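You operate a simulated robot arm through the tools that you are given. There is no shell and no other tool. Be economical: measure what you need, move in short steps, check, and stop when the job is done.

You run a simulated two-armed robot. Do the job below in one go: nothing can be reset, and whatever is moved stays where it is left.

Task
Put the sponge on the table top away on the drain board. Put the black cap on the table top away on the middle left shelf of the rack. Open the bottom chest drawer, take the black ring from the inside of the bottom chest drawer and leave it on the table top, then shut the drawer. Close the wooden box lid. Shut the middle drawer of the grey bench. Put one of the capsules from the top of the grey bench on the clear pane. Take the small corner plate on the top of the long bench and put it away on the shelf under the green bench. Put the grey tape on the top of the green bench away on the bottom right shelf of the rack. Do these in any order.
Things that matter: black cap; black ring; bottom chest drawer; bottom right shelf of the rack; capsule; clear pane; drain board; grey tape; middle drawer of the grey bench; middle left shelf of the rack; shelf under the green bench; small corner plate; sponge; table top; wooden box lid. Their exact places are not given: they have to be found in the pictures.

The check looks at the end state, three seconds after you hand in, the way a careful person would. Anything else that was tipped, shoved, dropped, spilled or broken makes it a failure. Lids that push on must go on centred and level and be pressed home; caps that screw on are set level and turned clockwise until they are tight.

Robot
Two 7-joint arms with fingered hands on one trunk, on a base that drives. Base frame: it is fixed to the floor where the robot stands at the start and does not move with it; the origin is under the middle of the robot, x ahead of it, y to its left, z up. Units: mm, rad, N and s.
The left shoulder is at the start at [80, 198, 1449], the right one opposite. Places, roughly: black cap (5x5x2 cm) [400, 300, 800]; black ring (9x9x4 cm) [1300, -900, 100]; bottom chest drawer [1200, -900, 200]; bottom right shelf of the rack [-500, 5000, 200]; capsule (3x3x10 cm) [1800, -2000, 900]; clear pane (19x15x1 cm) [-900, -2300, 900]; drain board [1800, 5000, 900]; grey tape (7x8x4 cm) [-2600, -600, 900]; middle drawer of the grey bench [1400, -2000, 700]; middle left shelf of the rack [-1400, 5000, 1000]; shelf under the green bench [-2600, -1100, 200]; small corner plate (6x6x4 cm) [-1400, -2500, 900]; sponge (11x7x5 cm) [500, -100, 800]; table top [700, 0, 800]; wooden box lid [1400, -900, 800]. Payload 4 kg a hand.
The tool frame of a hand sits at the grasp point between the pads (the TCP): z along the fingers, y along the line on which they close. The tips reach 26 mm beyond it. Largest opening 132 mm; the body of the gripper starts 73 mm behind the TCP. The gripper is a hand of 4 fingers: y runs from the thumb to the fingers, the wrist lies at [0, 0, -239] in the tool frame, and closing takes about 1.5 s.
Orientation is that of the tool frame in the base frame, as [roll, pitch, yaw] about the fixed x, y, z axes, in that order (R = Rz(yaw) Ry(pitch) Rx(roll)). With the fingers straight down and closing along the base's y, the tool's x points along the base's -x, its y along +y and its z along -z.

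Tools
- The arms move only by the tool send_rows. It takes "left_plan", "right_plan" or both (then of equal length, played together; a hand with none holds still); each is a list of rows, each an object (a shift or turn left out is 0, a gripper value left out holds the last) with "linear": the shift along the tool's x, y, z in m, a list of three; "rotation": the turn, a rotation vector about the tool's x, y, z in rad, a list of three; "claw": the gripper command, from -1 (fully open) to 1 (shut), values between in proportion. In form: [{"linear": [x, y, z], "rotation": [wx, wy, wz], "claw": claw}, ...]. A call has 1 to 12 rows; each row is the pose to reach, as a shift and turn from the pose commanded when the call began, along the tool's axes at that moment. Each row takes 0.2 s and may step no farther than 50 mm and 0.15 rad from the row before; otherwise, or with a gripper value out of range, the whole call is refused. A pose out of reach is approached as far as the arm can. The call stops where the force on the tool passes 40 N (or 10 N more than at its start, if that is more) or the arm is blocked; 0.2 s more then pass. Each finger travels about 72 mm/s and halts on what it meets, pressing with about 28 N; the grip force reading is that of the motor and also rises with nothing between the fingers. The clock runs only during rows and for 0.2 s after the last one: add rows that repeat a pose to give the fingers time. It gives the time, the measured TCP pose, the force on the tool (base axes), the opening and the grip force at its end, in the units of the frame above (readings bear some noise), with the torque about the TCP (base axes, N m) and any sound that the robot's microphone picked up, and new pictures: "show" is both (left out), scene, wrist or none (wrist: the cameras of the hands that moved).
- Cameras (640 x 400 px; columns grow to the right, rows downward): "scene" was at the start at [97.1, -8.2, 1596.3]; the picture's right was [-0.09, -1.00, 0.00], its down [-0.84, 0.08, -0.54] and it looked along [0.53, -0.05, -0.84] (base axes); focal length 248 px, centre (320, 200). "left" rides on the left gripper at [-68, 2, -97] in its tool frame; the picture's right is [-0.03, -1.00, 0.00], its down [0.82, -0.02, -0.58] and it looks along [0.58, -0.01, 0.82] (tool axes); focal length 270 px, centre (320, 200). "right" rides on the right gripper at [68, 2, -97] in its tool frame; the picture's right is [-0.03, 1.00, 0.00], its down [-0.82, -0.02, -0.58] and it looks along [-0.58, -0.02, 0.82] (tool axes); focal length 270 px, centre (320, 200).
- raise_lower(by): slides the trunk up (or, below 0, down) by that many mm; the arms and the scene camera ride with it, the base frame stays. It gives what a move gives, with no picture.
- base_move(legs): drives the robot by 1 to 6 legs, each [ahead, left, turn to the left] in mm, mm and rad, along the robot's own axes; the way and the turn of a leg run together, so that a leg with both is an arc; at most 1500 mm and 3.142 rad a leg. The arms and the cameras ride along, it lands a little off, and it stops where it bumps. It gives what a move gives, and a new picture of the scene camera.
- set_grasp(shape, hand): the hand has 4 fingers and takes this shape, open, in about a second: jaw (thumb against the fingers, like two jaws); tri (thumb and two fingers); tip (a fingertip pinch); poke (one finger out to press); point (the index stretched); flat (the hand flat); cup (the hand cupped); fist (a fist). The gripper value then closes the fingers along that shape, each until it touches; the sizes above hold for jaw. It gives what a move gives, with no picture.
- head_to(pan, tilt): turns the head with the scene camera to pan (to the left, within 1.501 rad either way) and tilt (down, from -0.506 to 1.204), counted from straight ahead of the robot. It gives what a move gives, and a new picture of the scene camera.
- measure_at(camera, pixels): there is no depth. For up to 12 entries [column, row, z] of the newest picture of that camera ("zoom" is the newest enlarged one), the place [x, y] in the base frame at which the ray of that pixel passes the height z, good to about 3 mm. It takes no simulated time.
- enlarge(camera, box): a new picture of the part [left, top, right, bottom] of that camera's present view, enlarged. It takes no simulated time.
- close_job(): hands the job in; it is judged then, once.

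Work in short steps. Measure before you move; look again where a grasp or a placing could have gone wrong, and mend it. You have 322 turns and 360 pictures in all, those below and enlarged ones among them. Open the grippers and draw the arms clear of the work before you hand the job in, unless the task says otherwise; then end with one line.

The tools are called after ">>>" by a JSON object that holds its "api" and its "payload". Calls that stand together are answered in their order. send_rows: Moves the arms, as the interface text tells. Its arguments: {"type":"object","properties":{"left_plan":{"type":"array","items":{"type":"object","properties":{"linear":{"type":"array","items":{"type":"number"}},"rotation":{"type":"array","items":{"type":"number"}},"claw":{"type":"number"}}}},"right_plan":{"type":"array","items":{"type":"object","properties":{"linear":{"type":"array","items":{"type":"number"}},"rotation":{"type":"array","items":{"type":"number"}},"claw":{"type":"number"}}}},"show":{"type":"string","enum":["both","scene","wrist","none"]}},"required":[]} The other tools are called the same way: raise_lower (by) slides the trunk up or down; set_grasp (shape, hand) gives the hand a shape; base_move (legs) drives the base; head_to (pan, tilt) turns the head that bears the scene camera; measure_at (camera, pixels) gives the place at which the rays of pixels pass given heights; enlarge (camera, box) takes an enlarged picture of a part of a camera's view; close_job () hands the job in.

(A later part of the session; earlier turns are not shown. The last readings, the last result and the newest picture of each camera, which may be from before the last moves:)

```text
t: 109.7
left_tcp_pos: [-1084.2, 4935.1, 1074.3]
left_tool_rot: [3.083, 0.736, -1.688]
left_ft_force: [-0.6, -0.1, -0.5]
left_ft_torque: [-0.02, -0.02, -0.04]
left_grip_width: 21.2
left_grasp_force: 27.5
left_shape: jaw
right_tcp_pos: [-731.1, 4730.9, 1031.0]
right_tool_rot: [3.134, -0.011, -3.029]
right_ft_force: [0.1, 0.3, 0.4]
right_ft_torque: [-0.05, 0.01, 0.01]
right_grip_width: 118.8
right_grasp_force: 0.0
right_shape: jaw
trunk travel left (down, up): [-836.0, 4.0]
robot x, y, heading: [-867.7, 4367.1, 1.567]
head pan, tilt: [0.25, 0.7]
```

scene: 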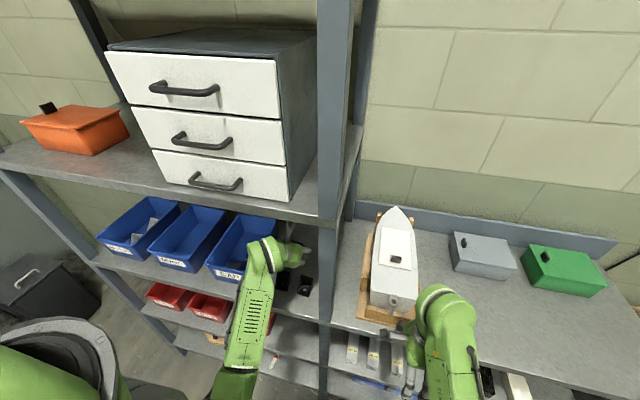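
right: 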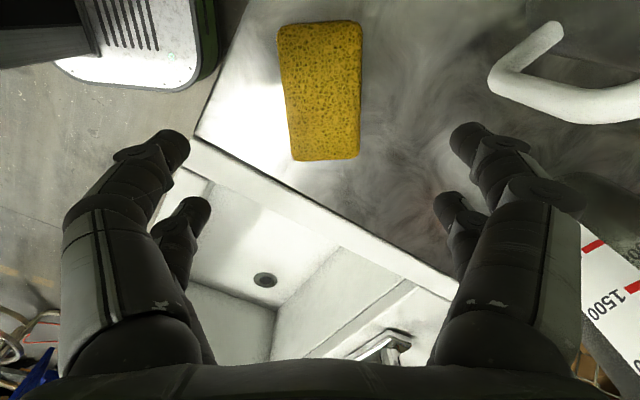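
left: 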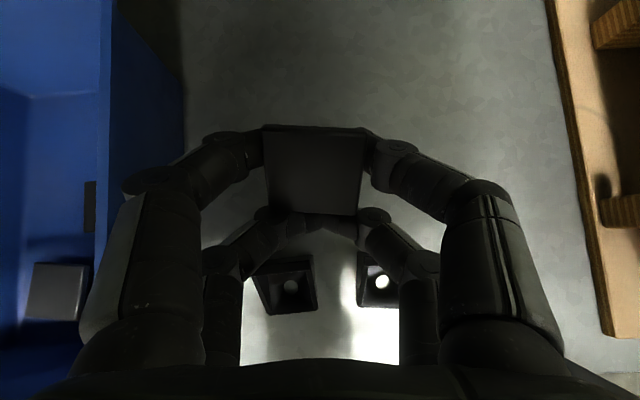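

Clear of bin and clips. Descend 58 mm, then small steps to contact.

>>> {"api": "send_rows", "payload": {"left_plan": [{"linear": [0.016, 0, 0.022]}, {"linear": [0.029, 0, 0.039]}, {"linear": [0.039, 0, 0.043]}, {"linear": [0.042, 0, 0.046]}, {"linear": [0.044, 0, 0.049]}, {"linear": [0.046, 0, 0.052]}], "show": "wrist"}}

```text
t: 111.1
left_tcp_pos: [-1087.8, 4936.1, 1009.8]
left_tool_rot: [3.077, 0.745, -1.692]
left_ft_force: [-0.1, 6.4, 23.6]
left_ft_torque: [-0.77, -0.84, 0.24]
left_grip_width: 21.3
left_grasp_force: 28.3
left_shape: jaw
right_tcp_pos: [-730.4, 4729.8, 1031.4]
right_tool_rot: [3.133, -0.014, -3.029]
right_ft_force: [0.6, 0.2, -0.3]
right_ft_torque: [0.0, -0.03, 0.03]
right_grip_width: 119.0
right_grasp_force: 0.1
right_shape: jaw
trunk travel left (down, up): [-836.0, 4.0]
robot x, y, heading: [-872.8, 4364.2, 1.567]
head pan, tilt: [0.25, 0.7]
```

left: 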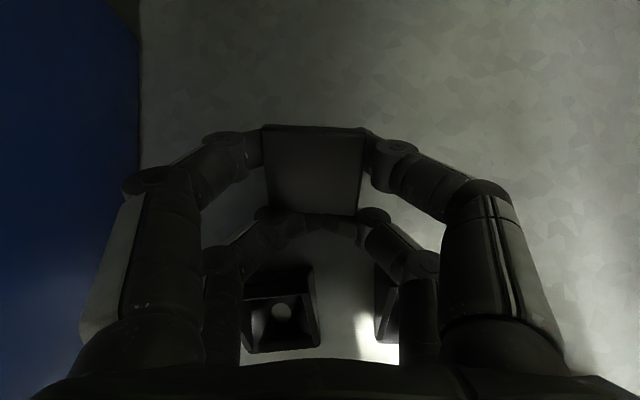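

Contact (24 N up). Ease up 2 mm, open to ~70 mm and see.

>>> {"api": "send_rows", "payload": {"left_plan": [{"linear": [-0.0015, 0, -0.0017]}, {"linear": [-0.0015, 0, -0.0017], "claw": 0.35}, {"linear": [-0.0015, 0, -0.0017], "claw": 0.2}, {"linear": [-0.0015, 0, -0.0017], "claw": 0.0}, {"linear": [-0.0015, 0, -0.0017], "claw": 0.0}, {"linear": [-0.0015, 0, -0.0017], "claw": 0.0}], "show": "wrist"}}

```text
t: 112.5
left_tcp_pos: [-1088.6, 4934.6, 1004.8]
left_tool_rot: [3.082, 0.733, -1.688]
left_ft_force: [0.1, 0.0, 0.2]
left_ft_torque: [-0.01, 0.0, 0.01]
left_grip_width: 65.6
left_grasp_force: 0.0
left_shape: jaw
right_tcp_pos: [-731.0, 4730.9, 1029.7]
right_tool_rot: [3.135, -0.011, -3.03]
right_ft_force: [0.0, 0.7, -0.8]
right_ft_torque: [0.0, 0.02, 0.0]
right_grip_width: 118.6
right_grasp_force: 0.0
right_shape: jaw
trunk travel left (down, up): [-836.0, 4.0]
robot x, y, heading: [-872.0, 4366.1, 1.567]
head pan, tilt: [0.25, 0.7]
```

left: 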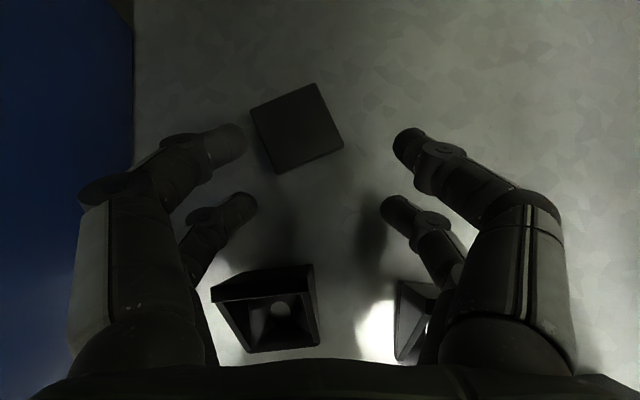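

Cap lies flat on the shelf behind the clips. Retreat up, then back.

>>> {"api": "send_rows", "payload": {"left_plan": [{"linear": [-0.015, 0, -0.017]}, {"linear": [-0.03, 0, -0.034]}, {"linear": [-0.045, 0, -0.05]}, {"linear": [-0.02, 0, -0.075]}, {"linear": [0.01, 0, -0.1]}, {"linear": [0.04, 0, -0.125]}, {"linear": [0.07, 0, -0.15]}, {"linear": [0.1, 0, -0.175]}, {"linear": [0.12, 0, -0.19]}], "show": "scene"}}

```text
t: 114.6
left_tcp_pos: [-1113.1, 4776.4, 1121.8]
left_tool_rot: [2.979, 0.888, -1.748]
left_ft_force: [-0.2, 0.8, -0.6]
left_ft_torque: [0.03, -0.01, 0.0]
left_grip_width: 65.7
left_grasp_force: 0.0
left_shape: jaw
left hand out of reach, approached as far as the arm can: row 9
right_tcp_pos: [-731.2, 4732.3, 1028.8]
right_tool_rot: [3.135, -0.013, -3.03]
right_ft_force: [-0.3, -0.4, -0.6]
right_ft_torque: [0.01, -0.01, 0.0]
right_grip_width: 118.6
right_grasp_force: 0.0
right_shape: jaw
trunk travel left (down, up): [-836.0, 4.0]
robot x, y, heading: [-867.4, 4365.0, 1.569]
head pan, tilt: [0.25, 0.7]
stopped in row 9 (left hand): the arm was blocked; the commanded pose is now the measured one
```

scene: 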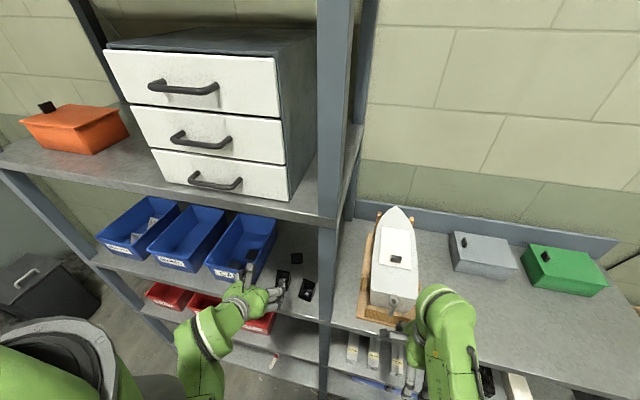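

Cap done. Back off from the rack, turn round and drive to the chest side of the room.

>>> {"api": "base_move", "payload": {"legs": [[-600, 0, 0], [0, 0, 3.141], [1500, 200, 0], [1500, 200, 0], [1450, 100, 0]]}}

>>> {"api": "head_to", "payload": {"pan": 0.9, "tilt": 0.45}}

```text
refused: leg 3 is longer than a leg can be; nothing moved
```

```text
t: 115.7
left_tcp_pos: [-1112.9, 4776.9, 1126.1]
left_tool_rot: [2.976, 0.887, -1.748]
left_ft_force: [-1.0, 0.0, 0.6]
left_ft_torque: [-0.02, -0.03, 0.0]
left_grip_width: 66.2
left_grasp_force: 0.0
left_shape: jaw
right_tcp_pos: [-731.3, 4730.1, 1029.5]
right_tool_rot: [3.134, -0.011, -3.03]
right_ft_force: [0.0, -0.4, -0.8]
right_ft_torque: [0.03, -0.01, 0.0]
right_grip_width: 118.8
right_grasp_force: 0.1
right_shape: jaw
trunk travel left (down, up): [-836.0, 4.0]
robot x, y, heading: [-871.5, 4367.8, 1.566]
head pan, tilt: [0.901, 0.45]
```

scene: 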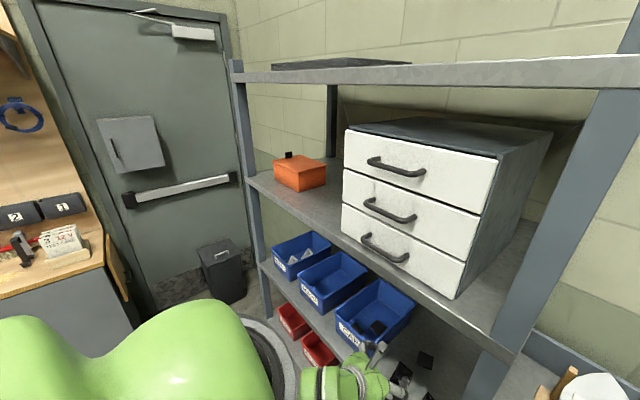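

Retry with shorter legs.

>>> {"api": "base_move", "payload": {"legs": [[-600, 0, 0], [0, 0, 3.141], [1450, 200, 0], [1450, 200, 0], [1450, 100, 0]]}}

>>> {"api": "head_to", "payload": {"pan": 0.7, "tilt": 0.45}}

```text
t: 147.1
left_tcp_pos: [-27.1, -991.6, 1125.1]
left_tool_rot: [2.976, 0.891, 1.417]
left_ft_force: [-0.1, -0.7, 0.8]
left_ft_torque: [-0.03, -0.04, -0.03]
left_grip_width: 66.1
left_grasp_force: 0.1
left_shape: jaw
right_tcp_pos: [-408.9, -955.2, 1030.4]
right_tool_rot: [3.133, -0.011, 0.138]
right_ft_force: [-0.4, 0.0, -0.9]
right_ft_torque: [0.01, -0.01, 0.0]
right_grip_width: 118.7
right_grasp_force: 0.1
right_shape: jaw
trunk travel left (down, up): [-836.0, 4.0]
robot x, y, heading: [-284.5, -584.9, -1.55]
head pan, tilt: [0.901, 0.45]
```

scene: 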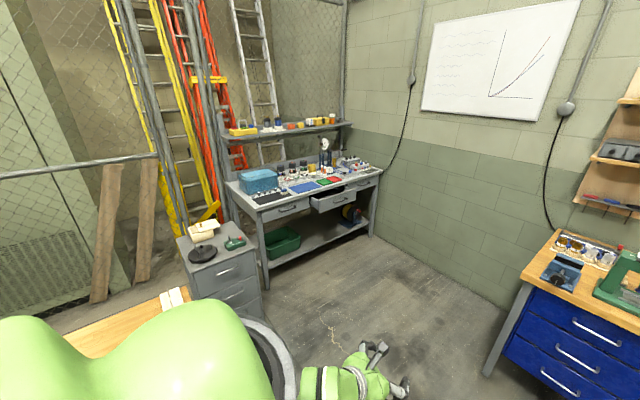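

```text
t: 147.8
left_tcp_pos: [-26.0, -990.6, 1125.1]
left_tool_rot: [2.973, 0.89, 1.416]
left_ft_force: [-0.1, 0.1, 0.2]
left_ft_torque: [0.0, -0.01, 0.0]
left_grip_width: 65.9
left_grasp_force: 0.2
left_shape: jaw
right_tcp_pos: [-410.2, -953.5, 1030.2]
right_tool_rot: [3.135, -0.01, 0.136]
right_ft_force: [0.2, 0.5, 0.3]
right_ft_torque: [-0.02, 0.0, -0.01]
right_grip_width: 118.7
right_grasp_force: 0.1
right_shape: jaw
trunk travel left (down, up): [-836.0, 4.0]
robot x, y, heading: [-281.3, -589.8, -1.55]
head pan, tilt: [0.7, 0.45]
```

scene: 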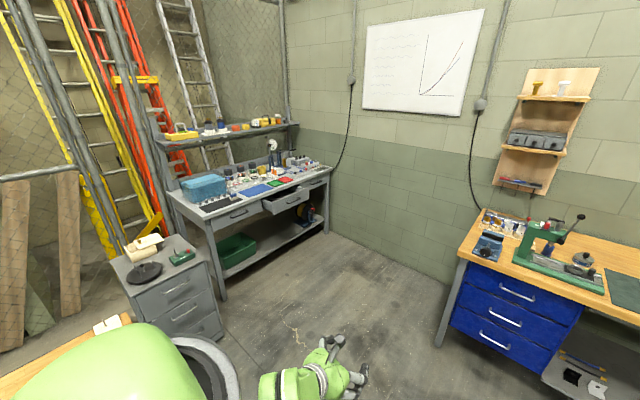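

The chest stands right of the table, its drawers facing -x. Drive to stand in front of it facing +x.

>>> {"api": "base_move", "payload": {"legs": [[560, 0, 0], [0, 0, 1.55], [450, 0, 0]]}}

>>> {"api": "head_to", "payload": {"pan": 0.15, "tilt": 0.75}}

```text
t: 157.1
left_tcp_pos: [585.8, -899.8, 1124.6]
left_tool_rot: [2.975, 0.891, 2.967]
left_ft_force: [0.3, -1.2, 0.3]
left_ft_torque: [0.0, 0.01, 0.03]
left_grip_width: 65.9
left_grasp_force: 0.1
left_shape: jaw
right_tcp_pos: [542.5, -1282.4, 1030.3]
right_tool_rot: [3.131, -0.01, 1.687]
right_ft_force: [-0.2, -0.1, -0.3]
right_ft_torque: [0.03, -0.03, -0.01]
right_grip_width: 118.5
right_grasp_force: 0.1
right_shape: jaw
trunk travel left (down, up): [-836.0, 4.0]
robot x, y, heading: [176.8, -1144.3, 0.004]
head pan, tilt: [0.7, 0.45]
```

scene: 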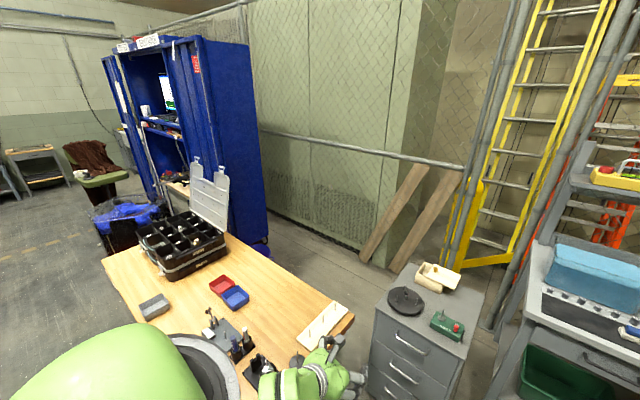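

```text
t: 158.0
left_tcp_pos: [589.5, -900.5, 1126.2]
left_tool_rot: [2.973, 0.89, 2.968]
left_ft_force: [-0.2, 0.6, -0.1]
left_ft_torque: [-0.01, 0.02, -0.03]
left_grip_width: 65.7
left_grasp_force: 0.0
left_shape: jaw
right_tcp_pos: [544.4, -1281.2, 1030.5]
right_tool_rot: [3.136, -0.01, 1.686]
right_ft_force: [0.1, 0.6, 0.1]
right_ft_torque: [-0.01, 0.0, 0.01]
right_grip_width: 118.8
right_grasp_force: 0.0
right_shape: jaw
trunk travel left (down, up): [-836.0, 4.0]
robot x, y, heading: [179.7, -1149.4, -0.006]
head pan, tilt: [0.15, 0.75]
```

scene: 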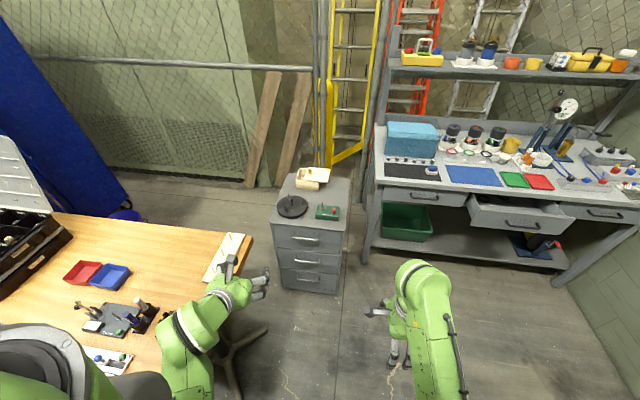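

Now enlarge the chest and grey bench, and measure.

>>> {"api": "enlarge", "payload": {"camera": "scene", "box": [250, 150, 370, 300]}}

>>> {"api": "enlarge", "payload": {"camera": "scene", "box": [370, 100, 640, 290]}}

>>> {"api": "measure_at", "payload": {"camera": "scene", "pixels": [[270, 222, 700], [344, 233, 700], [280, 287, 0], [338, 294, 0], [305, 240, 600], [300, 259, 430], [303, 279, 200], [312, 178, 740], [466, 200, 800], [568, 222, 800], [520, 224, 700]]}}

```text
2.67 times, centred on (310, 225) of scene
```

zoom: 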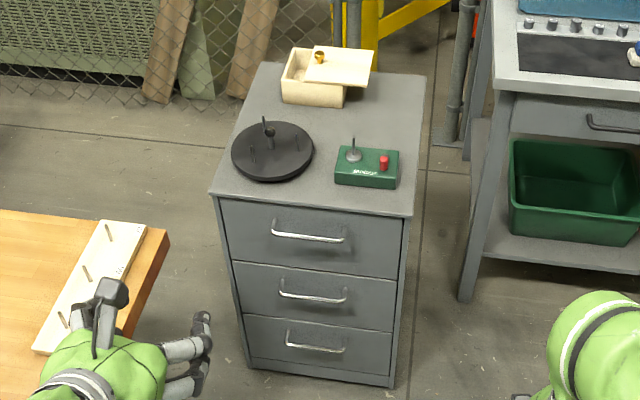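

```text
2.11 times, centred on (505, 195) of scene
```

zoom: 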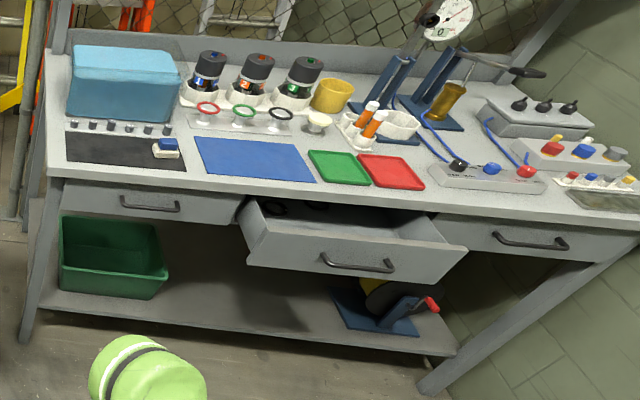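

```text
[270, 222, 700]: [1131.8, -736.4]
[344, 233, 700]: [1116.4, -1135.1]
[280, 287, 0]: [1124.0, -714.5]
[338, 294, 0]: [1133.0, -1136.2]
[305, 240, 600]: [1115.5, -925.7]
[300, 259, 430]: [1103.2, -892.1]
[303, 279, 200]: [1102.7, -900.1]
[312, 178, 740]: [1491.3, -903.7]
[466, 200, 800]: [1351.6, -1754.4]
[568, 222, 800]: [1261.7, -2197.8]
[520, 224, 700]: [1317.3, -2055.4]
```

Chest front is x≈1120, y -715…-1136, top z≈700; bottom handle ≈(1095,-905,205). Drive closer to inspect the wooden box and its lid.

>>> {"api": "base_move", "payload": {"legs": [[500, 0, 0]]}}

>>> {"api": "head_to", "payload": {"pan": 0.25, "tilt": 0.85}}

>>> {"api": "enlarge", "payload": {"camera": "scene", "box": [260, 80, 420, 200]}}

```text
t: 161.0
left_tcp_pos: [1088.3, -903.9, 1126.5]
left_tool_rot: [2.974, 0.892, 2.964]
left_ft_force: [0.7, -0.2, 0.2]
left_ft_torque: [-0.02, -0.01, -0.01]
left_grip_width: 66.1
left_grasp_force: 0.0
left_shape: jaw
right_tcp_pos: [1042.6, -1286.7, 1031.1]
right_tool_rot: [3.133, -0.011, 1.68]
right_ft_force: [-0.3, -0.4, 0.4]
right_ft_torque: [-0.03, -0.01, -0.02]
right_grip_width: 118.8
right_grasp_force: 0.1
right_shape: jaw
trunk travel left (down, up): [-836.0, 4.0]
robot x, y, heading: [678.1, -1145.9, -0.007]
head pan, tilt: [0.15, 0.75]
```

scene: 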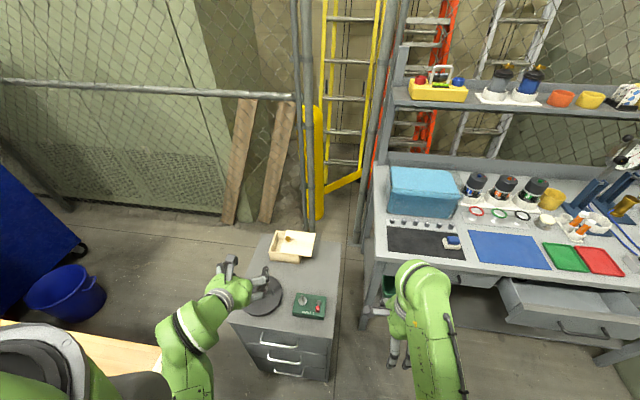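

```text
t: 161.7
left_tcp_pos: [1090.0, -903.1, 1125.3]
left_tool_rot: [2.974, 0.892, 2.963]
left_ft_force: [0.0, -0.2, -0.7]
left_ft_torque: [-0.03, -0.02, 0.0]
left_grip_width: 66.2
left_grasp_force: 0.0
left_shape: jaw
right_tcp_pos: [1042.6, -1285.6, 1030.8]
right_tool_rot: [3.133, -0.011, 1.681]
right_ft_force: [-0.7, -1.2, -0.2]
right_ft_torque: [0.0, 0.02, 0.0]
right_grip_width: 118.7
right_grasp_force: 0.0
right_shape: jaw
trunk travel left (down, up): [-836.0, 4.0]
robot x, y, heading: [681.8, -1149.3, -0.005]
head pan, tilt: [0.25, 0.85]
```

scene: 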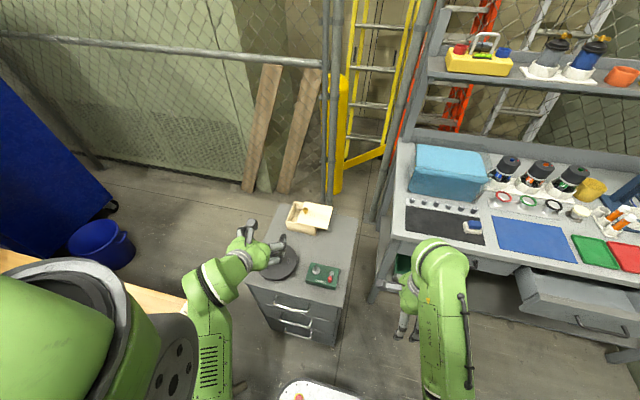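

```text
3.33 times, centred on (340, 140) of scene
```

zoom: 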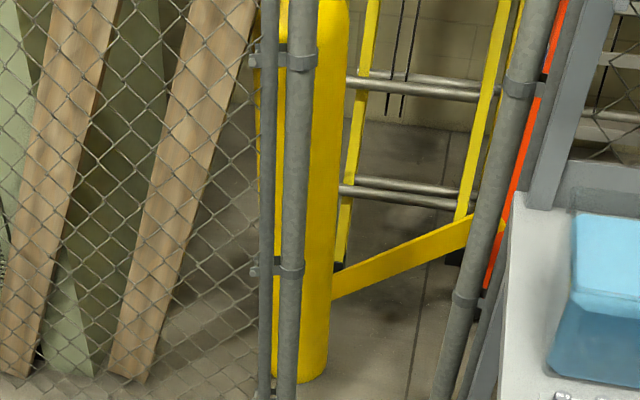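

>>> {"api": "enlarge", "payload": {"camera": "scene", "box": [240, 185, 370, 350]}}

>>> {"api": "measure_at", "payload": {"camera": "scene", "pixels": [[246, 283, 705], [337, 300, 705], [358, 216, 705], [288, 230, 705], [332, 206, 790], [301, 203, 790], [310, 236, 705]]}}

```text
2.42 times, centred on (305, 268) of scene
```

zoom: 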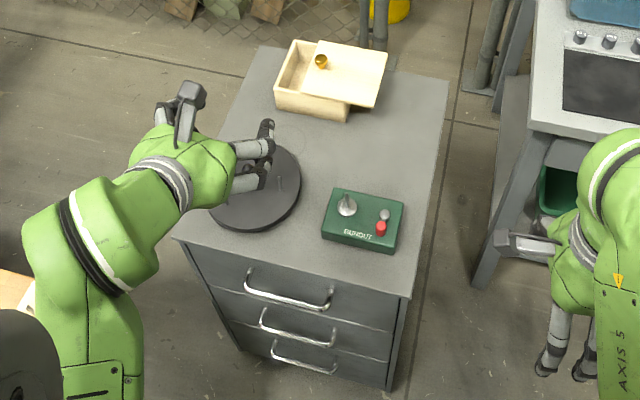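

```text
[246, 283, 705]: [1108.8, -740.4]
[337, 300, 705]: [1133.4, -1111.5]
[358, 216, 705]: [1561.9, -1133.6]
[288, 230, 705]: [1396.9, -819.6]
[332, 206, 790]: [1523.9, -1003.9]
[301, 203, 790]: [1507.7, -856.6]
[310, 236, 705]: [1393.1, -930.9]
```

The lid is a sliding one, pushed ~50 mm to the right (-y) of its box. I'll lower the trunk, shut the left fingers, and use the tilted left hand to push the lid's right edge to +y.

>>> {"api": "raise_lower", "payload": {"by": -220}}

>>> {"api": "send_rows", "payload": {"left_plan": [{"claw": 0.5, "linear": [0, -0.02, 0]}, {"claw": 1, "linear": [0, -0.05, 0]}, {"claw": 1, "linear": [0, -0.08, 0]}, {"claw": 1, "linear": [0, -0.1, 0]}, {"claw": 1, "linear": [0, -0.1, 0]}], "show": "both"}}

```text
t: 164.2
left_tcp_pos: [1092.5, -903.5, 1022.8]
left_tool_rot: [2.991, 0.864, 2.974]
left_ft_force: [0.1, 0.4, -0.2]
left_ft_torque: [-0.02, -0.01, 0.02]
left_grip_width: 66.0
left_grasp_force: 0.0
left_shape: jaw
right_tcp_pos: [1045.8, -1287.1, 941.3]
right_tool_rot: [3.137, -0.011, 1.679]
right_ft_force: [-0.2, -0.5, -0.4]
right_ft_torque: [-0.02, -0.02, 0.01]
right_grip_width: 118.9
right_grasp_force: 0.0
right_shape: jaw
trunk travel left (down, up): [-746.0, 94.0]
robot x, y, heading: [681.0, -1147.4, -0.013]
head pan, tilt: [0.25, 0.85]
stopped: the arm was blocked; the commanded pose is now the measured one
```

```text
t: 165.4
left_tcp_pos: [1090.5, -1005.9, 1012.2]
left_tool_rot: [2.992, 0.86, 2.977]
left_ft_force: [0.1, 0.3, 0.3]
left_ft_torque: [0.01, -0.02, -0.02]
left_grip_width: 0.0
left_grasp_force: 27.7
left_shape: jaw
right_tcp_pos: [1048.8, -1287.8, 939.4]
right_tool_rot: [3.14, -0.012, 1.682]
right_ft_force: [0.6, -0.2, 0.8]
right_ft_torque: [0.03, 0.0, -0.05]
right_grip_width: 118.6
right_grasp_force: 0.0
right_shape: jaw
trunk travel left (down, up): [-746.0, 94.0]
robot x, y, heading: [683.0, -1148.0, -0.002]
head pan, tilt: [0.25, 0.85]
```

scene: 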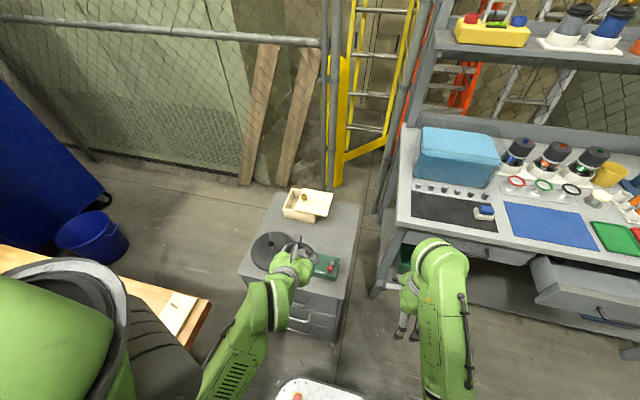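
left: 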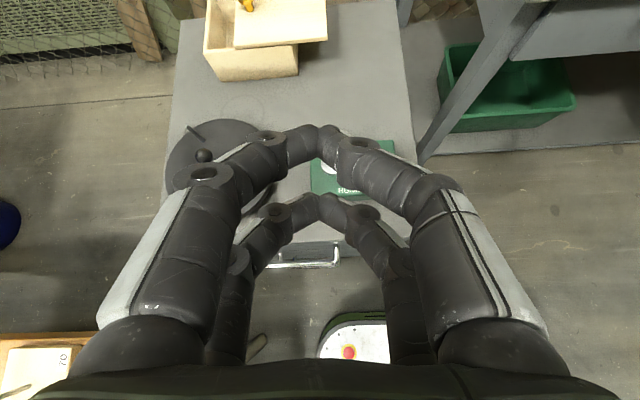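

Lowering was cut short by a block; the left arm has moved inward now, so try again.

>>> {"api": "raise_lower", "payload": {"by": -120}}

```text
t: 166.9
left_tcp_pos: [1084.8, -1004.8, 893.9]
left_tool_rot: [2.994, 0.866, 2.976]
left_ft_force: [0.3, -0.2, -0.1]
left_ft_torque: [-0.04, 0.0, 0.04]
left_grip_width: 0.2
left_grasp_force: 28.1
left_shape: jaw
right_tcp_pos: [1043.8, -1286.1, 821.0]
right_tool_rot: [3.134, -0.01, 1.679]
right_ft_force: [0.4, -0.2, 0.1]
right_ft_torque: [0.02, -0.02, 0.01]
right_grip_width: 119.0
right_grasp_force: 0.0
right_shape: jaw
trunk travel left (down, up): [-626.0, 214.0]
robot x, y, heading: [683.7, -1144.2, -0.003]
head pan, tilt: [0.25, 0.85]
```

Drive 120 mm ahead, then reach forward 200 mm above the chest, right of the lid.

>>> {"api": "base_move", "payload": {"legs": [[110, 0, 0]]}}

>>> {"api": "send_rows", "payload": {"left_plan": [{"linear": [-0.024, -0.003, 0.029]}, {"linear": [-0.049, -0.006, 0.057]}, {"linear": [-0.073, -0.009, 0.086]}, {"linear": [-0.097, -0.012, 0.114]}, {"linear": [-0.12, -0.014, 0.14]}, {"linear": [-0.12, -0.014, 0.14]}], "show": "both"}}

```text
t: 168.1
left_tcp_pos: [1193.2, -1004.5, 894.3]
left_tool_rot: [2.994, 0.866, 2.975]
left_ft_force: [-0.5, -0.5, -0.7]
left_ft_torque: [-0.02, 0.0, 0.04]
left_grip_width: 0.0
left_grasp_force: 28.0
left_shape: jaw
right_tcp_pos: [1152.1, -1286.6, 820.8]
right_tool_rot: [3.133, -0.01, 1.68]
right_ft_force: [-0.5, 0.6, 0.5]
right_ft_torque: [0.01, 0.0, -0.01]
right_grip_width: 118.9
right_grasp_force: 0.1
right_shape: jaw
trunk travel left (down, up): [-626.0, 214.0]
robot x, y, heading: [791.9, -1146.5, -0.003]
head pan, tilt: [0.25, 0.85]
```

scene: 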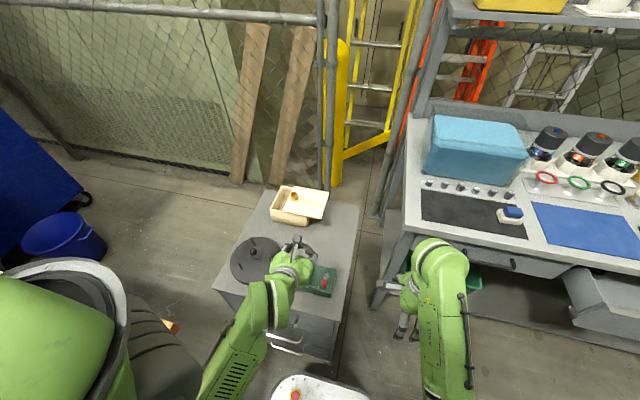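

```text
t: 169.5
left_tcp_pos: [1375.5, -1028.6, 893.4]
left_tool_rot: [2.995, 0.863, 2.976]
left_ft_force: [0.1, 0.1, -0.2]
left_ft_torque: [-0.03, 0.05, 0.03]
left_grip_width: 0.0
left_grasp_force: 27.9
left_shape: jaw
right_tcp_pos: [1152.2, -1285.3, 821.7]
right_tool_rot: [3.136, -0.012, 1.681]
right_ft_force: [0.4, -0.2, 0.3]
right_ft_torque: [0.03, -0.01, 0.0]
right_grip_width: 118.9
right_grasp_force: 0.1
right_shape: jaw
trunk travel left (down, up): [-626.0, 214.0]
robot x, y, heading: [786.6, -1145.4, -0.005]
head pan, tilt: [0.25, 0.85]
```

scene: 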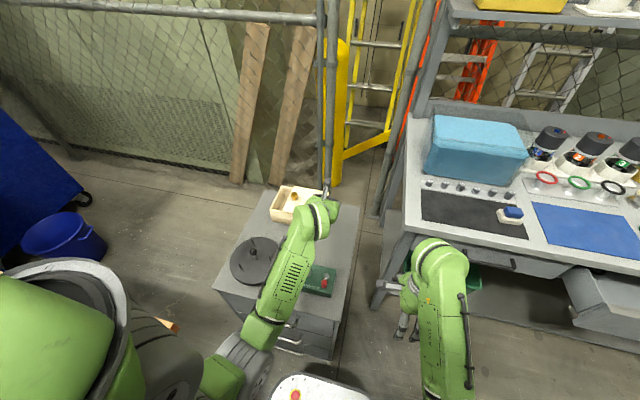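
left: 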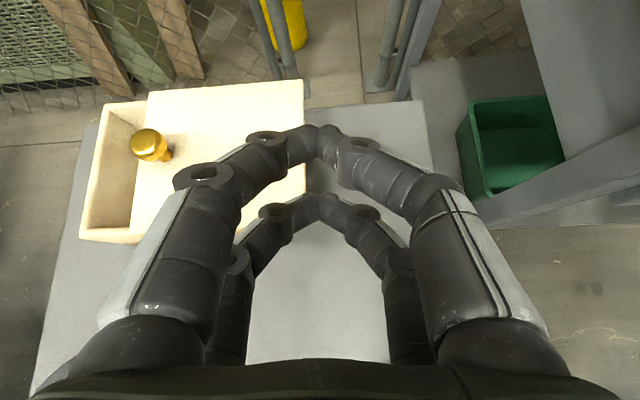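

Measure lid corners with the left camera at two heights to find its height.

>>> {"api": "measure_at", "payload": {"camera": "left", "pixels": [[303, 80, 790], [303, 80, 770], [147, 92, 770], [306, 190, 770], [102, 106, 770], [80, 238, 770], [150, 145, 790], [138, 100, 770], [425, 100, 705], [80, 242, 705]]}}

>>> {"api": "enlarge", "payload": {"camera": "left", "box": [60, 50, 340, 260]}}

```text
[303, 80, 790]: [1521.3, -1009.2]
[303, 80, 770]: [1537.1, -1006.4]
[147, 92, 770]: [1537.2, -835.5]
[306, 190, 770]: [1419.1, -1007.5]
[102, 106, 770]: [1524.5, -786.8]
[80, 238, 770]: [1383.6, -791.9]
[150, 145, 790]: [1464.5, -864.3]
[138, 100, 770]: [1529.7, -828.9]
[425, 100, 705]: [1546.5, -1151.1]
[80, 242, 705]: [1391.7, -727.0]
```

```text
1.90 times, centred on (200, 155) of left
```

zoom: 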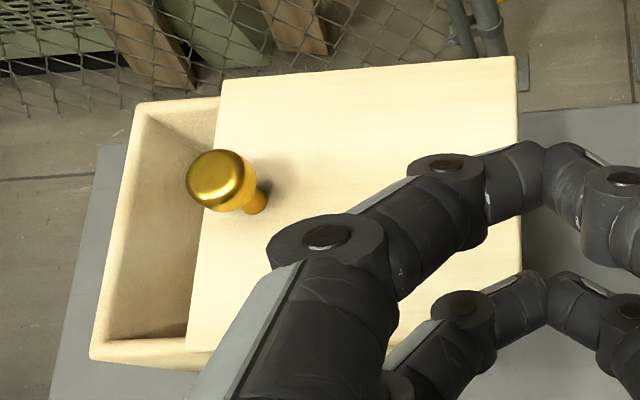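

The lid must travel about +47 mm in y. Move forward and right first, then lower beside its right edge.

>>> {"api": "send_rows", "payload": {"left_plan": [{"linear": [-0.014, -0.012, 0.016]}, {"linear": [-0.028, -0.025, 0.033]}, {"linear": [-0.042, -0.028, 0.05]}, {"linear": [-0.042, -0.028, 0.05]}], "show": "wrist"}}

```text
t: 170.5
left_tcp_pos: [1440.2, -1060.2, 889.7]
left_tool_rot: [2.993, 0.864, 2.976]
left_ft_force: [0.0, -0.7, 0.3]
left_ft_torque: [0.0, -0.02, 0.0]
left_grip_width: 0.1
left_grasp_force: 28.0
left_shape: jaw
right_tcp_pos: [1152.1, -1286.1, 820.9]
right_tool_rot: [3.134, -0.009, 1.681]
right_ft_force: [0.3, -0.7, -0.6]
right_ft_torque: [-0.03, 0.03, -0.01]
right_grip_width: 118.5
right_grasp_force: 0.0
right_shape: jaw
trunk travel left (down, up): [-626.0, 214.0]
robot x, y, heading: [787.3, -1147.9, -0.003]
head pan, tilt: [0.25, 0.85]
```

left: 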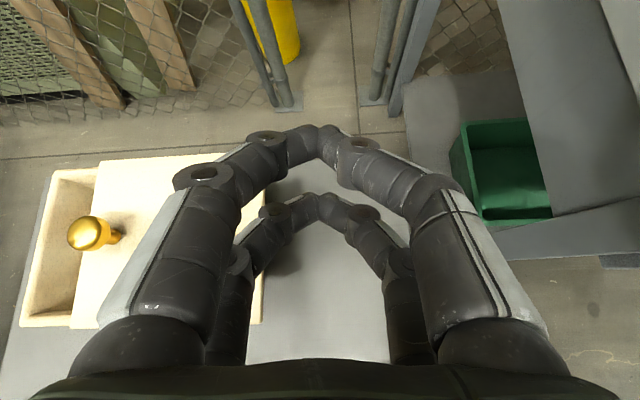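

>>> {"api": "measure_at", "payload": {"camera": "left", "pixels": [[98, 162, 770], [72, 327, 770], [262, 322, 770], [52, 172, 770], [20, 325, 770], [262, 322, 750]]}}

```text
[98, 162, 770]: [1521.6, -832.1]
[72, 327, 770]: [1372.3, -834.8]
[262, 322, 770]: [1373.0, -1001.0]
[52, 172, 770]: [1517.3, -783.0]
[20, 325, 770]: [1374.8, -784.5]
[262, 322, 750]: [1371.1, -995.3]
```

Two-view comparison puts the lid top nearer z≈810 (lid x 1380–1500, y -875…-1011). Descend to TCP z≈800.

>>> {"api": "send_rows", "payload": {"left_plan": [{"linear": [0.023, 0, 0.0195]}, {"linear": [0.046, 0, 0.039]}, {"linear": [0.06, 0, 0.051]}, {"linear": [0.068, 0, 0.058]}, {"linear": [0.068, 0, 0.058]}], "show": "wrist"}}

```text
t: 171.7
left_tcp_pos: [1440.3, -1051.1, 802.6]
left_tool_rot: [2.994, 0.863, 2.978]
left_ft_force: [-0.1, -0.9, 0.3]
left_ft_torque: [-0.01, 0.03, 0.01]
left_grip_width: 0.0
left_grasp_force: 27.9
left_shape: jaw
right_tcp_pos: [1152.5, -1286.1, 818.8]
right_tool_rot: [3.134, -0.01, 1.681]
right_ft_force: [0.6, 0.2, -0.3]
right_ft_torque: [-0.01, 0.0, -0.01]
right_grip_width: 118.8
right_grasp_force: 0.1
right_shape: jaw
trunk travel left (down, up): [-626.0, 214.0]
robot x, y, heading: [788.1, -1146.8, -0.007]
head pan, tilt: [0.25, 0.85]
```

left: 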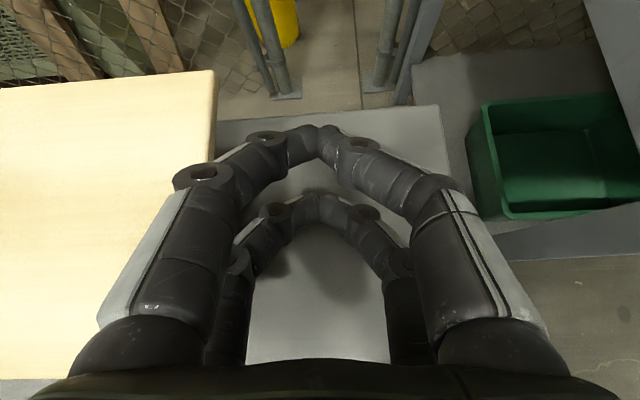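

>>> {"api": "measure_at", "payload": {"camera": "left", "pixels": [[215, 72, 816], [215, 72, 800], [215, 72, 780], [438, 106, 735], [438, 106, 705]]}}

```text
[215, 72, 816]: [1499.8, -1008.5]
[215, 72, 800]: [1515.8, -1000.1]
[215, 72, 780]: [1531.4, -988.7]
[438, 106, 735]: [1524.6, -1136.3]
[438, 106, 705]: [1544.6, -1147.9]
```

Lid height confirmed (z≈816). Push toward +y in small steps.

>>> {"api": "send_rows", "payload": {"left_plan": [{"linear": [0.0, 0.008, 0.0]}, {"linear": [0.001, 0.016, 0.001]}, {"linear": [0.002, 0.024, 0.001]}, {"linear": [0.003, 0.032, 0.002]}], "show": "both"}}

```text
t: 172.7
left_tcp_pos: [1443.0, -1017.6, 800.9]
left_tool_rot: [2.995, 0.863, 2.976]
left_ft_force: [0.7, -1.1, -0.2]
left_ft_torque: [0.01, 0.0, 0.03]
left_grip_width: 0.0
left_grasp_force: 27.9
left_shape: jaw
right_tcp_pos: [1152.8, -1285.0, 820.2]
right_tool_rot: [3.135, -0.01, 1.681]
right_ft_force: [-0.6, -0.4, -0.5]
right_ft_torque: [0.0, -0.03, -0.02]
right_grip_width: 118.6
right_grasp_force: 0.0
right_shape: jaw
trunk travel left (down, up): [-626.0, 214.0]
robot x, y, heading: [790.2, -1146.6, -0.004]
head pan, tilt: [0.25, 0.85]
```

scene: 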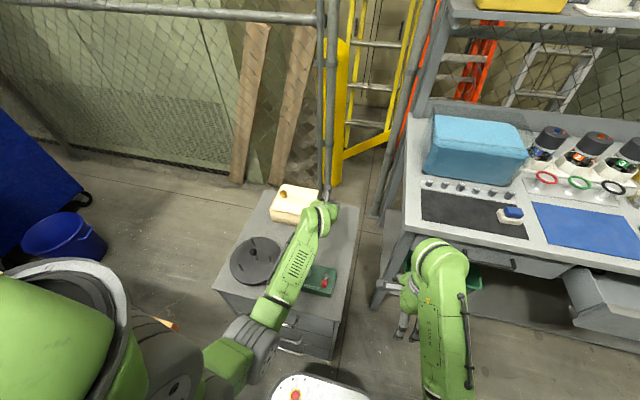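
left: 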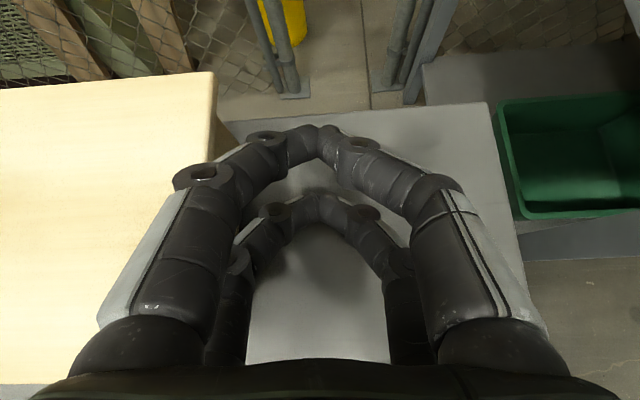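

>>> {"api": "enlarge", "payload": {"camera": "scene", "box": [255, 170, 345, 240]}}

>>> {"api": "measure_at", "payload": {"camera": "left", "pixels": [[214, 73, 816], [495, 104, 735]]}}

```text
5.71 times, centred on (300, 205) of scene
```

zoom: 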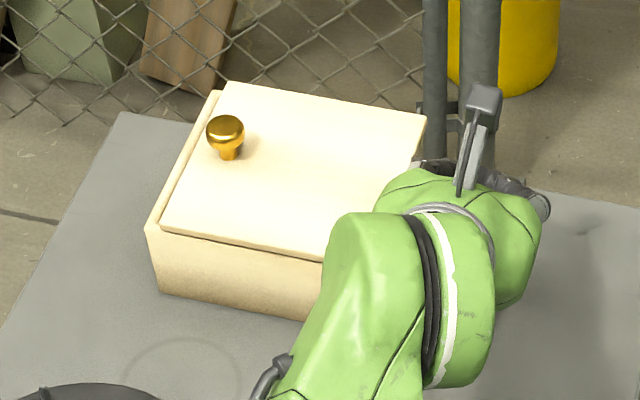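

```text
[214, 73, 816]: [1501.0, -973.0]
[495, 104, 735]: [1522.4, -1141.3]
```

Nearly closed. Push 4 mm more in 2 mm steps and check force.

>>> {"api": "send_rows", "payload": {"left_plan": [{"linear": [0.0, 0.002, 0.0]}, {"linear": [0.0, 0.004, 0.0]}, {"linear": [0.0, 0.004, 0.0]}], "show": "wrist"}}

>>> {"api": "enlarge", "payload": {"camera": "scene", "box": [255, 170, 345, 240]}}

```text
t: 173.5
left_tcp_pos: [1442.4, -1015.5, 802.3]
left_tool_rot: [2.993, 0.864, 2.975]
left_ft_force: [0.6, -0.7, -0.8]
left_ft_torque: [0.0, 0.01, -0.01]
left_grip_width: 0.2
left_grasp_force: 28.3
left_shape: jaw
right_tcp_pos: [1152.1, -1285.4, 820.9]
right_tool_rot: [3.136, -0.011, 1.682]
right_ft_force: [0.0, -0.6, 0.5]
right_ft_torque: [0.03, -0.01, -0.02]
right_grip_width: 118.5
right_grasp_force: 0.0
right_shape: jaw
trunk travel left (down, up): [-626.0, 214.0]
robot x, y, heading: [788.7, -1148.3, -0.004]
head pan, tilt: [0.25, 0.85]
```

left: 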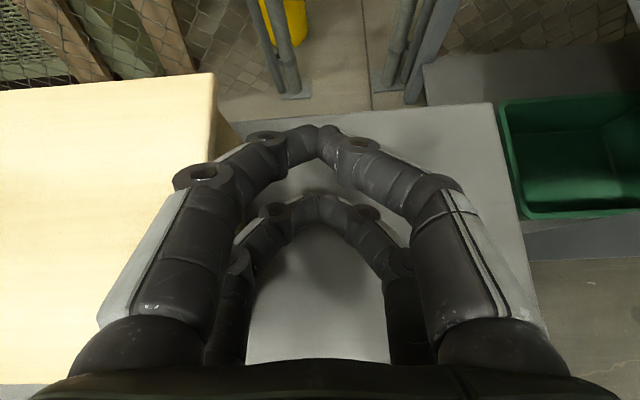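

```text
5.71 times, centred on (300, 205) of scene
```

zoom: 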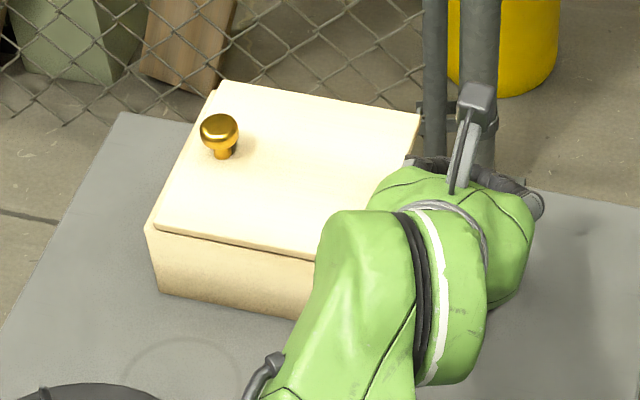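

A sliver of rim remains at the left. Push 2 mm at a time until resistance.

>>> {"api": "send_rows", "payload": {"left_plan": [{"linear": [0.0, 0.0015, 0.0]}, {"linear": [0.0, 0.003, 0.0]}, {"linear": [0.0, 0.003, 0.0]}], "show": "none"}}

>>> {"api": "enlarge", "payload": {"camera": "scene", "box": [255, 170, 345, 240]}}

```text
t: 174.3
left_tcp_pos: [1442.4, -1012.4, 802.6]
left_tool_rot: [2.994, 0.865, 2.975]
left_ft_force: [0.4, 0.0, -1.0]
left_ft_torque: [0.04, 0.03, 0.02]
left_grip_width: 0.3
left_grasp_force: 28.3
left_shape: jaw
right_tcp_pos: [1151.6, -1285.5, 820.2]
right_tool_rot: [3.136, -0.01, 1.681]
right_ft_force: [0.6, -0.2, -0.4]
right_ft_torque: [-0.01, 0.0, -0.02]
right_grip_width: 118.7
right_grasp_force: 0.1
right_shape: jaw
trunk travel left (down, up): [-626.0, 214.0]
robot x, y, heading: [790.6, -1148.8, -0.007]
head pan, tilt: [0.25, 0.85]
```

```text
5.71 times, centred on (300, 205) of scene
```

zoom: 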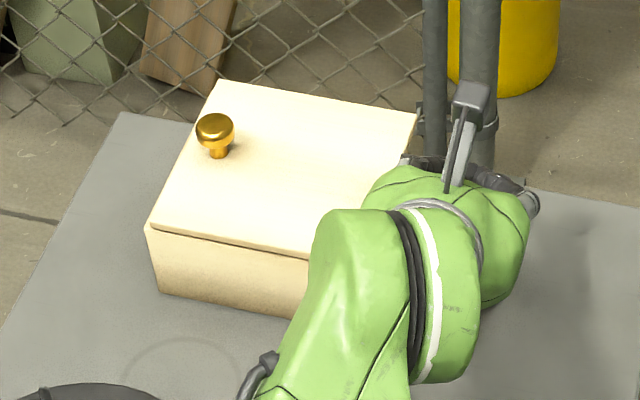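

Lid now looks flush. One last 2 mm nudge to find the stop.

>>> {"api": "send_rows", "payload": {"left_plan": [{"linear": [0.0, 0.001, 0.0]}, {"linear": [0.0, 0.002, 0.0]}, {"linear": [0.0, 0.002, 0.0]}], "show": "none"}}

>>> {"api": "enlarge", "payload": {"camera": "scene", "box": [255, 170, 345, 240]}}

```text
t: 175.1
left_tcp_pos: [1442.6, -1010.5, 802.1]
left_tool_rot: [2.994, 0.865, 2.975]
left_ft_force: [-0.4, 0.3, -0.2]
left_ft_torque: [-0.03, 0.02, 0.04]
left_grip_width: 0.1
left_grasp_force: 27.4
left_shape: jaw
right_tcp_pos: [1152.4, -1286.0, 821.0]
right_tool_rot: [3.135, -0.01, 1.679]
right_ft_force: [-0.2, -0.8, 0.0]
right_ft_torque: [0.0, -0.03, 0.05]
right_grip_width: 118.8
right_grasp_force: 0.1
right_shape: jaw
trunk travel left (down, up): [-626.0, 214.0]
robot x, y, heading: [785.5, -1146.5, -0.006]
head pan, tilt: [0.25, 0.85]
```

```text
5.71 times, centred on (300, 205) of scene
```

zoom: 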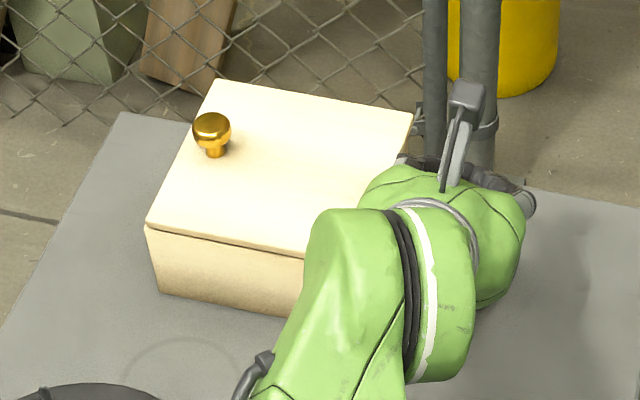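

Lid flush with the box's left edge. Withdraw right, then up, and inspect all around.

>>> {"api": "send_rows", "payload": {"left_plan": [{"linear": [0, -0.03, 0]}, {"linear": [0, -0.05, 0]}, {"linear": [-0.03, -0.05, -0.025]}, {"linear": [-0.06, -0.05, -0.05]}, {"linear": [-0.04, -0.05, -0.09]}], "show": "wrist"}}

>>> {"api": "enlarge", "payload": {"camera": "scene", "box": [255, 170, 345, 240]}}

```text
t: 176.3
left_tcp_pos: [1392.8, -1065.4, 888.0]
left_tool_rot: [2.992, 0.866, 2.976]
left_ft_force: [0.0, 0.4, 0.3]
left_ft_torque: [0.01, -0.01, 0.0]
left_grip_width: 0.1
left_grasp_force: 28.1
left_shape: jaw
right_tcp_pos: [1150.9, -1285.6, 820.4]
right_tool_rot: [3.133, -0.01, 1.68]
right_ft_force: [-0.2, 0.8, 0.2]
right_ft_torque: [-0.01, -0.04, -0.01]
right_grip_width: 118.8
right_grasp_force: 0.0
right_shape: jaw
trunk travel left (down, up): [-626.0, 214.0]
robot x, y, heading: [790.2, -1146.1, -0.005]
head pan, tilt: [0.25, 0.85]
```

left: 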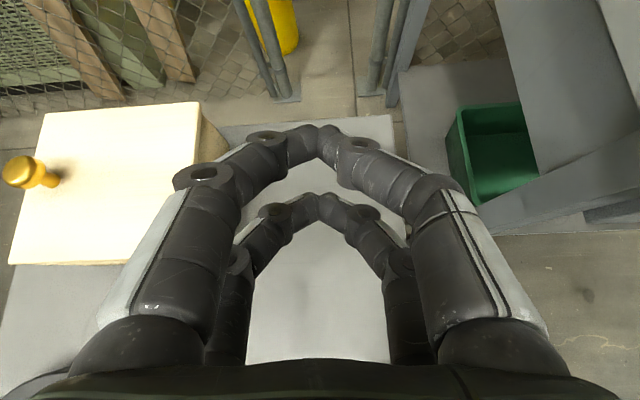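

```text
5.71 times, centred on (300, 205) of scene
```

zoom: 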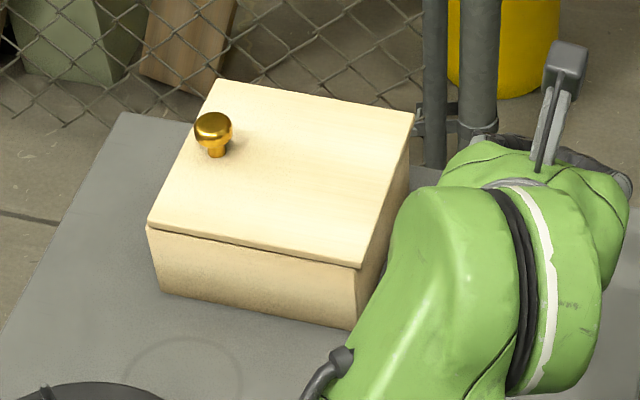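

The lid is closed flush on all sides. Next the drawer: back off and shift right, then lower the trunk with the left hand drawn back.

>>> {"api": "base_move", "payload": {"legs": [[-420, 0, 0], [0, -60, 0]]}}

>>> {"api": "send_rows", "payload": {"left_plan": [{"linear": [0.03, 0, -0.03]}, {"linear": [0.06, 0, -0.06]}, {"linear": [0.09, 0, -0.09]}, {"linear": [0.11, 0, -0.12]}], "show": "none"}}

>>> {"api": "raise_lower", "payload": {"by": -300}}

```text
t: 179.4
left_tcp_pos: [976.1, -1118.5, 884.7]
left_tool_rot: [3.0, 0.863, 2.982]
left_ft_force: [0.0, 0.0, 0.4]
left_ft_torque: [-0.03, -0.01, 0.01]
left_grip_width: 0.0
left_grasp_force: 28.3
left_shape: jaw
right_tcp_pos: [731.9, -1339.0, 821.2]
right_tool_rot: [3.135, -0.007, 1.682]
right_ft_force: [0.0, -0.2, 0.4]
right_ft_torque: [-0.03, 0.03, 0.02]
right_grip_width: 118.7
right_grasp_force: 0.0
right_shape: jaw
trunk travel left (down, up): [-626.0, 214.0]
robot x, y, heading: [370.0, -1204.5, -0.006]
head pan, tilt: [0.25, 0.85]
```

scene: 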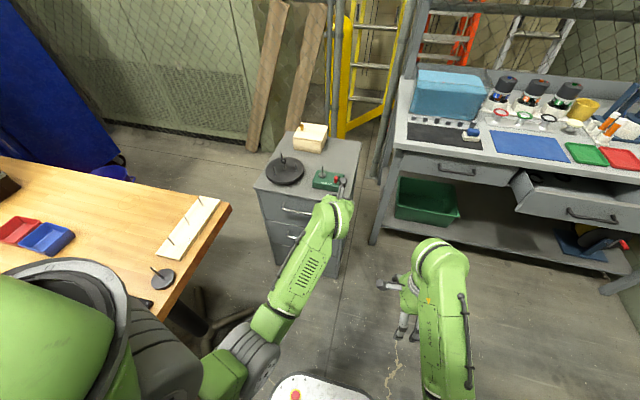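

```text
t: 180.4
left_tcp_pos: [810.0, -1112.5, 878.6]
left_tool_rot: [2.994, 0.867, 2.978]
left_ft_force: [-0.2, -0.7, 0.1]
left_ft_torque: [-0.04, -0.02, -0.02]
left_grip_width: 0.0
left_grasp_force: 28.2
left_shape: jaw
right_tcp_pos: [730.4, -1341.4, 820.7]
right_tool_rot: [3.134, -0.01, 1.683]
right_ft_force: [-1.0, -0.6, 0.6]
right_ft_torque: [0.02, 0.02, 0.02]
right_grip_width: 118.8
right_grasp_force: 0.0
right_shape: jaw
trunk travel left (down, up): [-626.0, 214.0]
robot x, y, heading: [368.4, -1207.4, -0.004]
head pan, tilt: [0.25, 0.85]
```

```text
t: 183.4
left_tcp_pos: [811.2, -1114.2, 577.5]
left_tool_rot: [2.993, 0.864, 2.977]
left_ft_force: [0.2, -0.6, -0.1]
left_ft_torque: [-0.02, 0.02, 0.01]
left_grip_width: 0.2
left_grasp_force: 28.2
left_shape: jaw
right_tcp_pos: [731.5, -1343.0, 520.4]
right_tool_rot: [3.136, -0.01, 1.68]
right_ft_force: [0.4, -0.7, -0.5]
right_ft_torque: [-0.02, 0.01, 0.0]
right_grip_width: 118.9
right_grasp_force: 0.2
right_shape: jaw
trunk travel left (down, up): [-326.0, 514.0]
robot x, y, heading: [367.8, -1206.1, -0.005]
head pan, tilt: [0.25, 0.85]
```

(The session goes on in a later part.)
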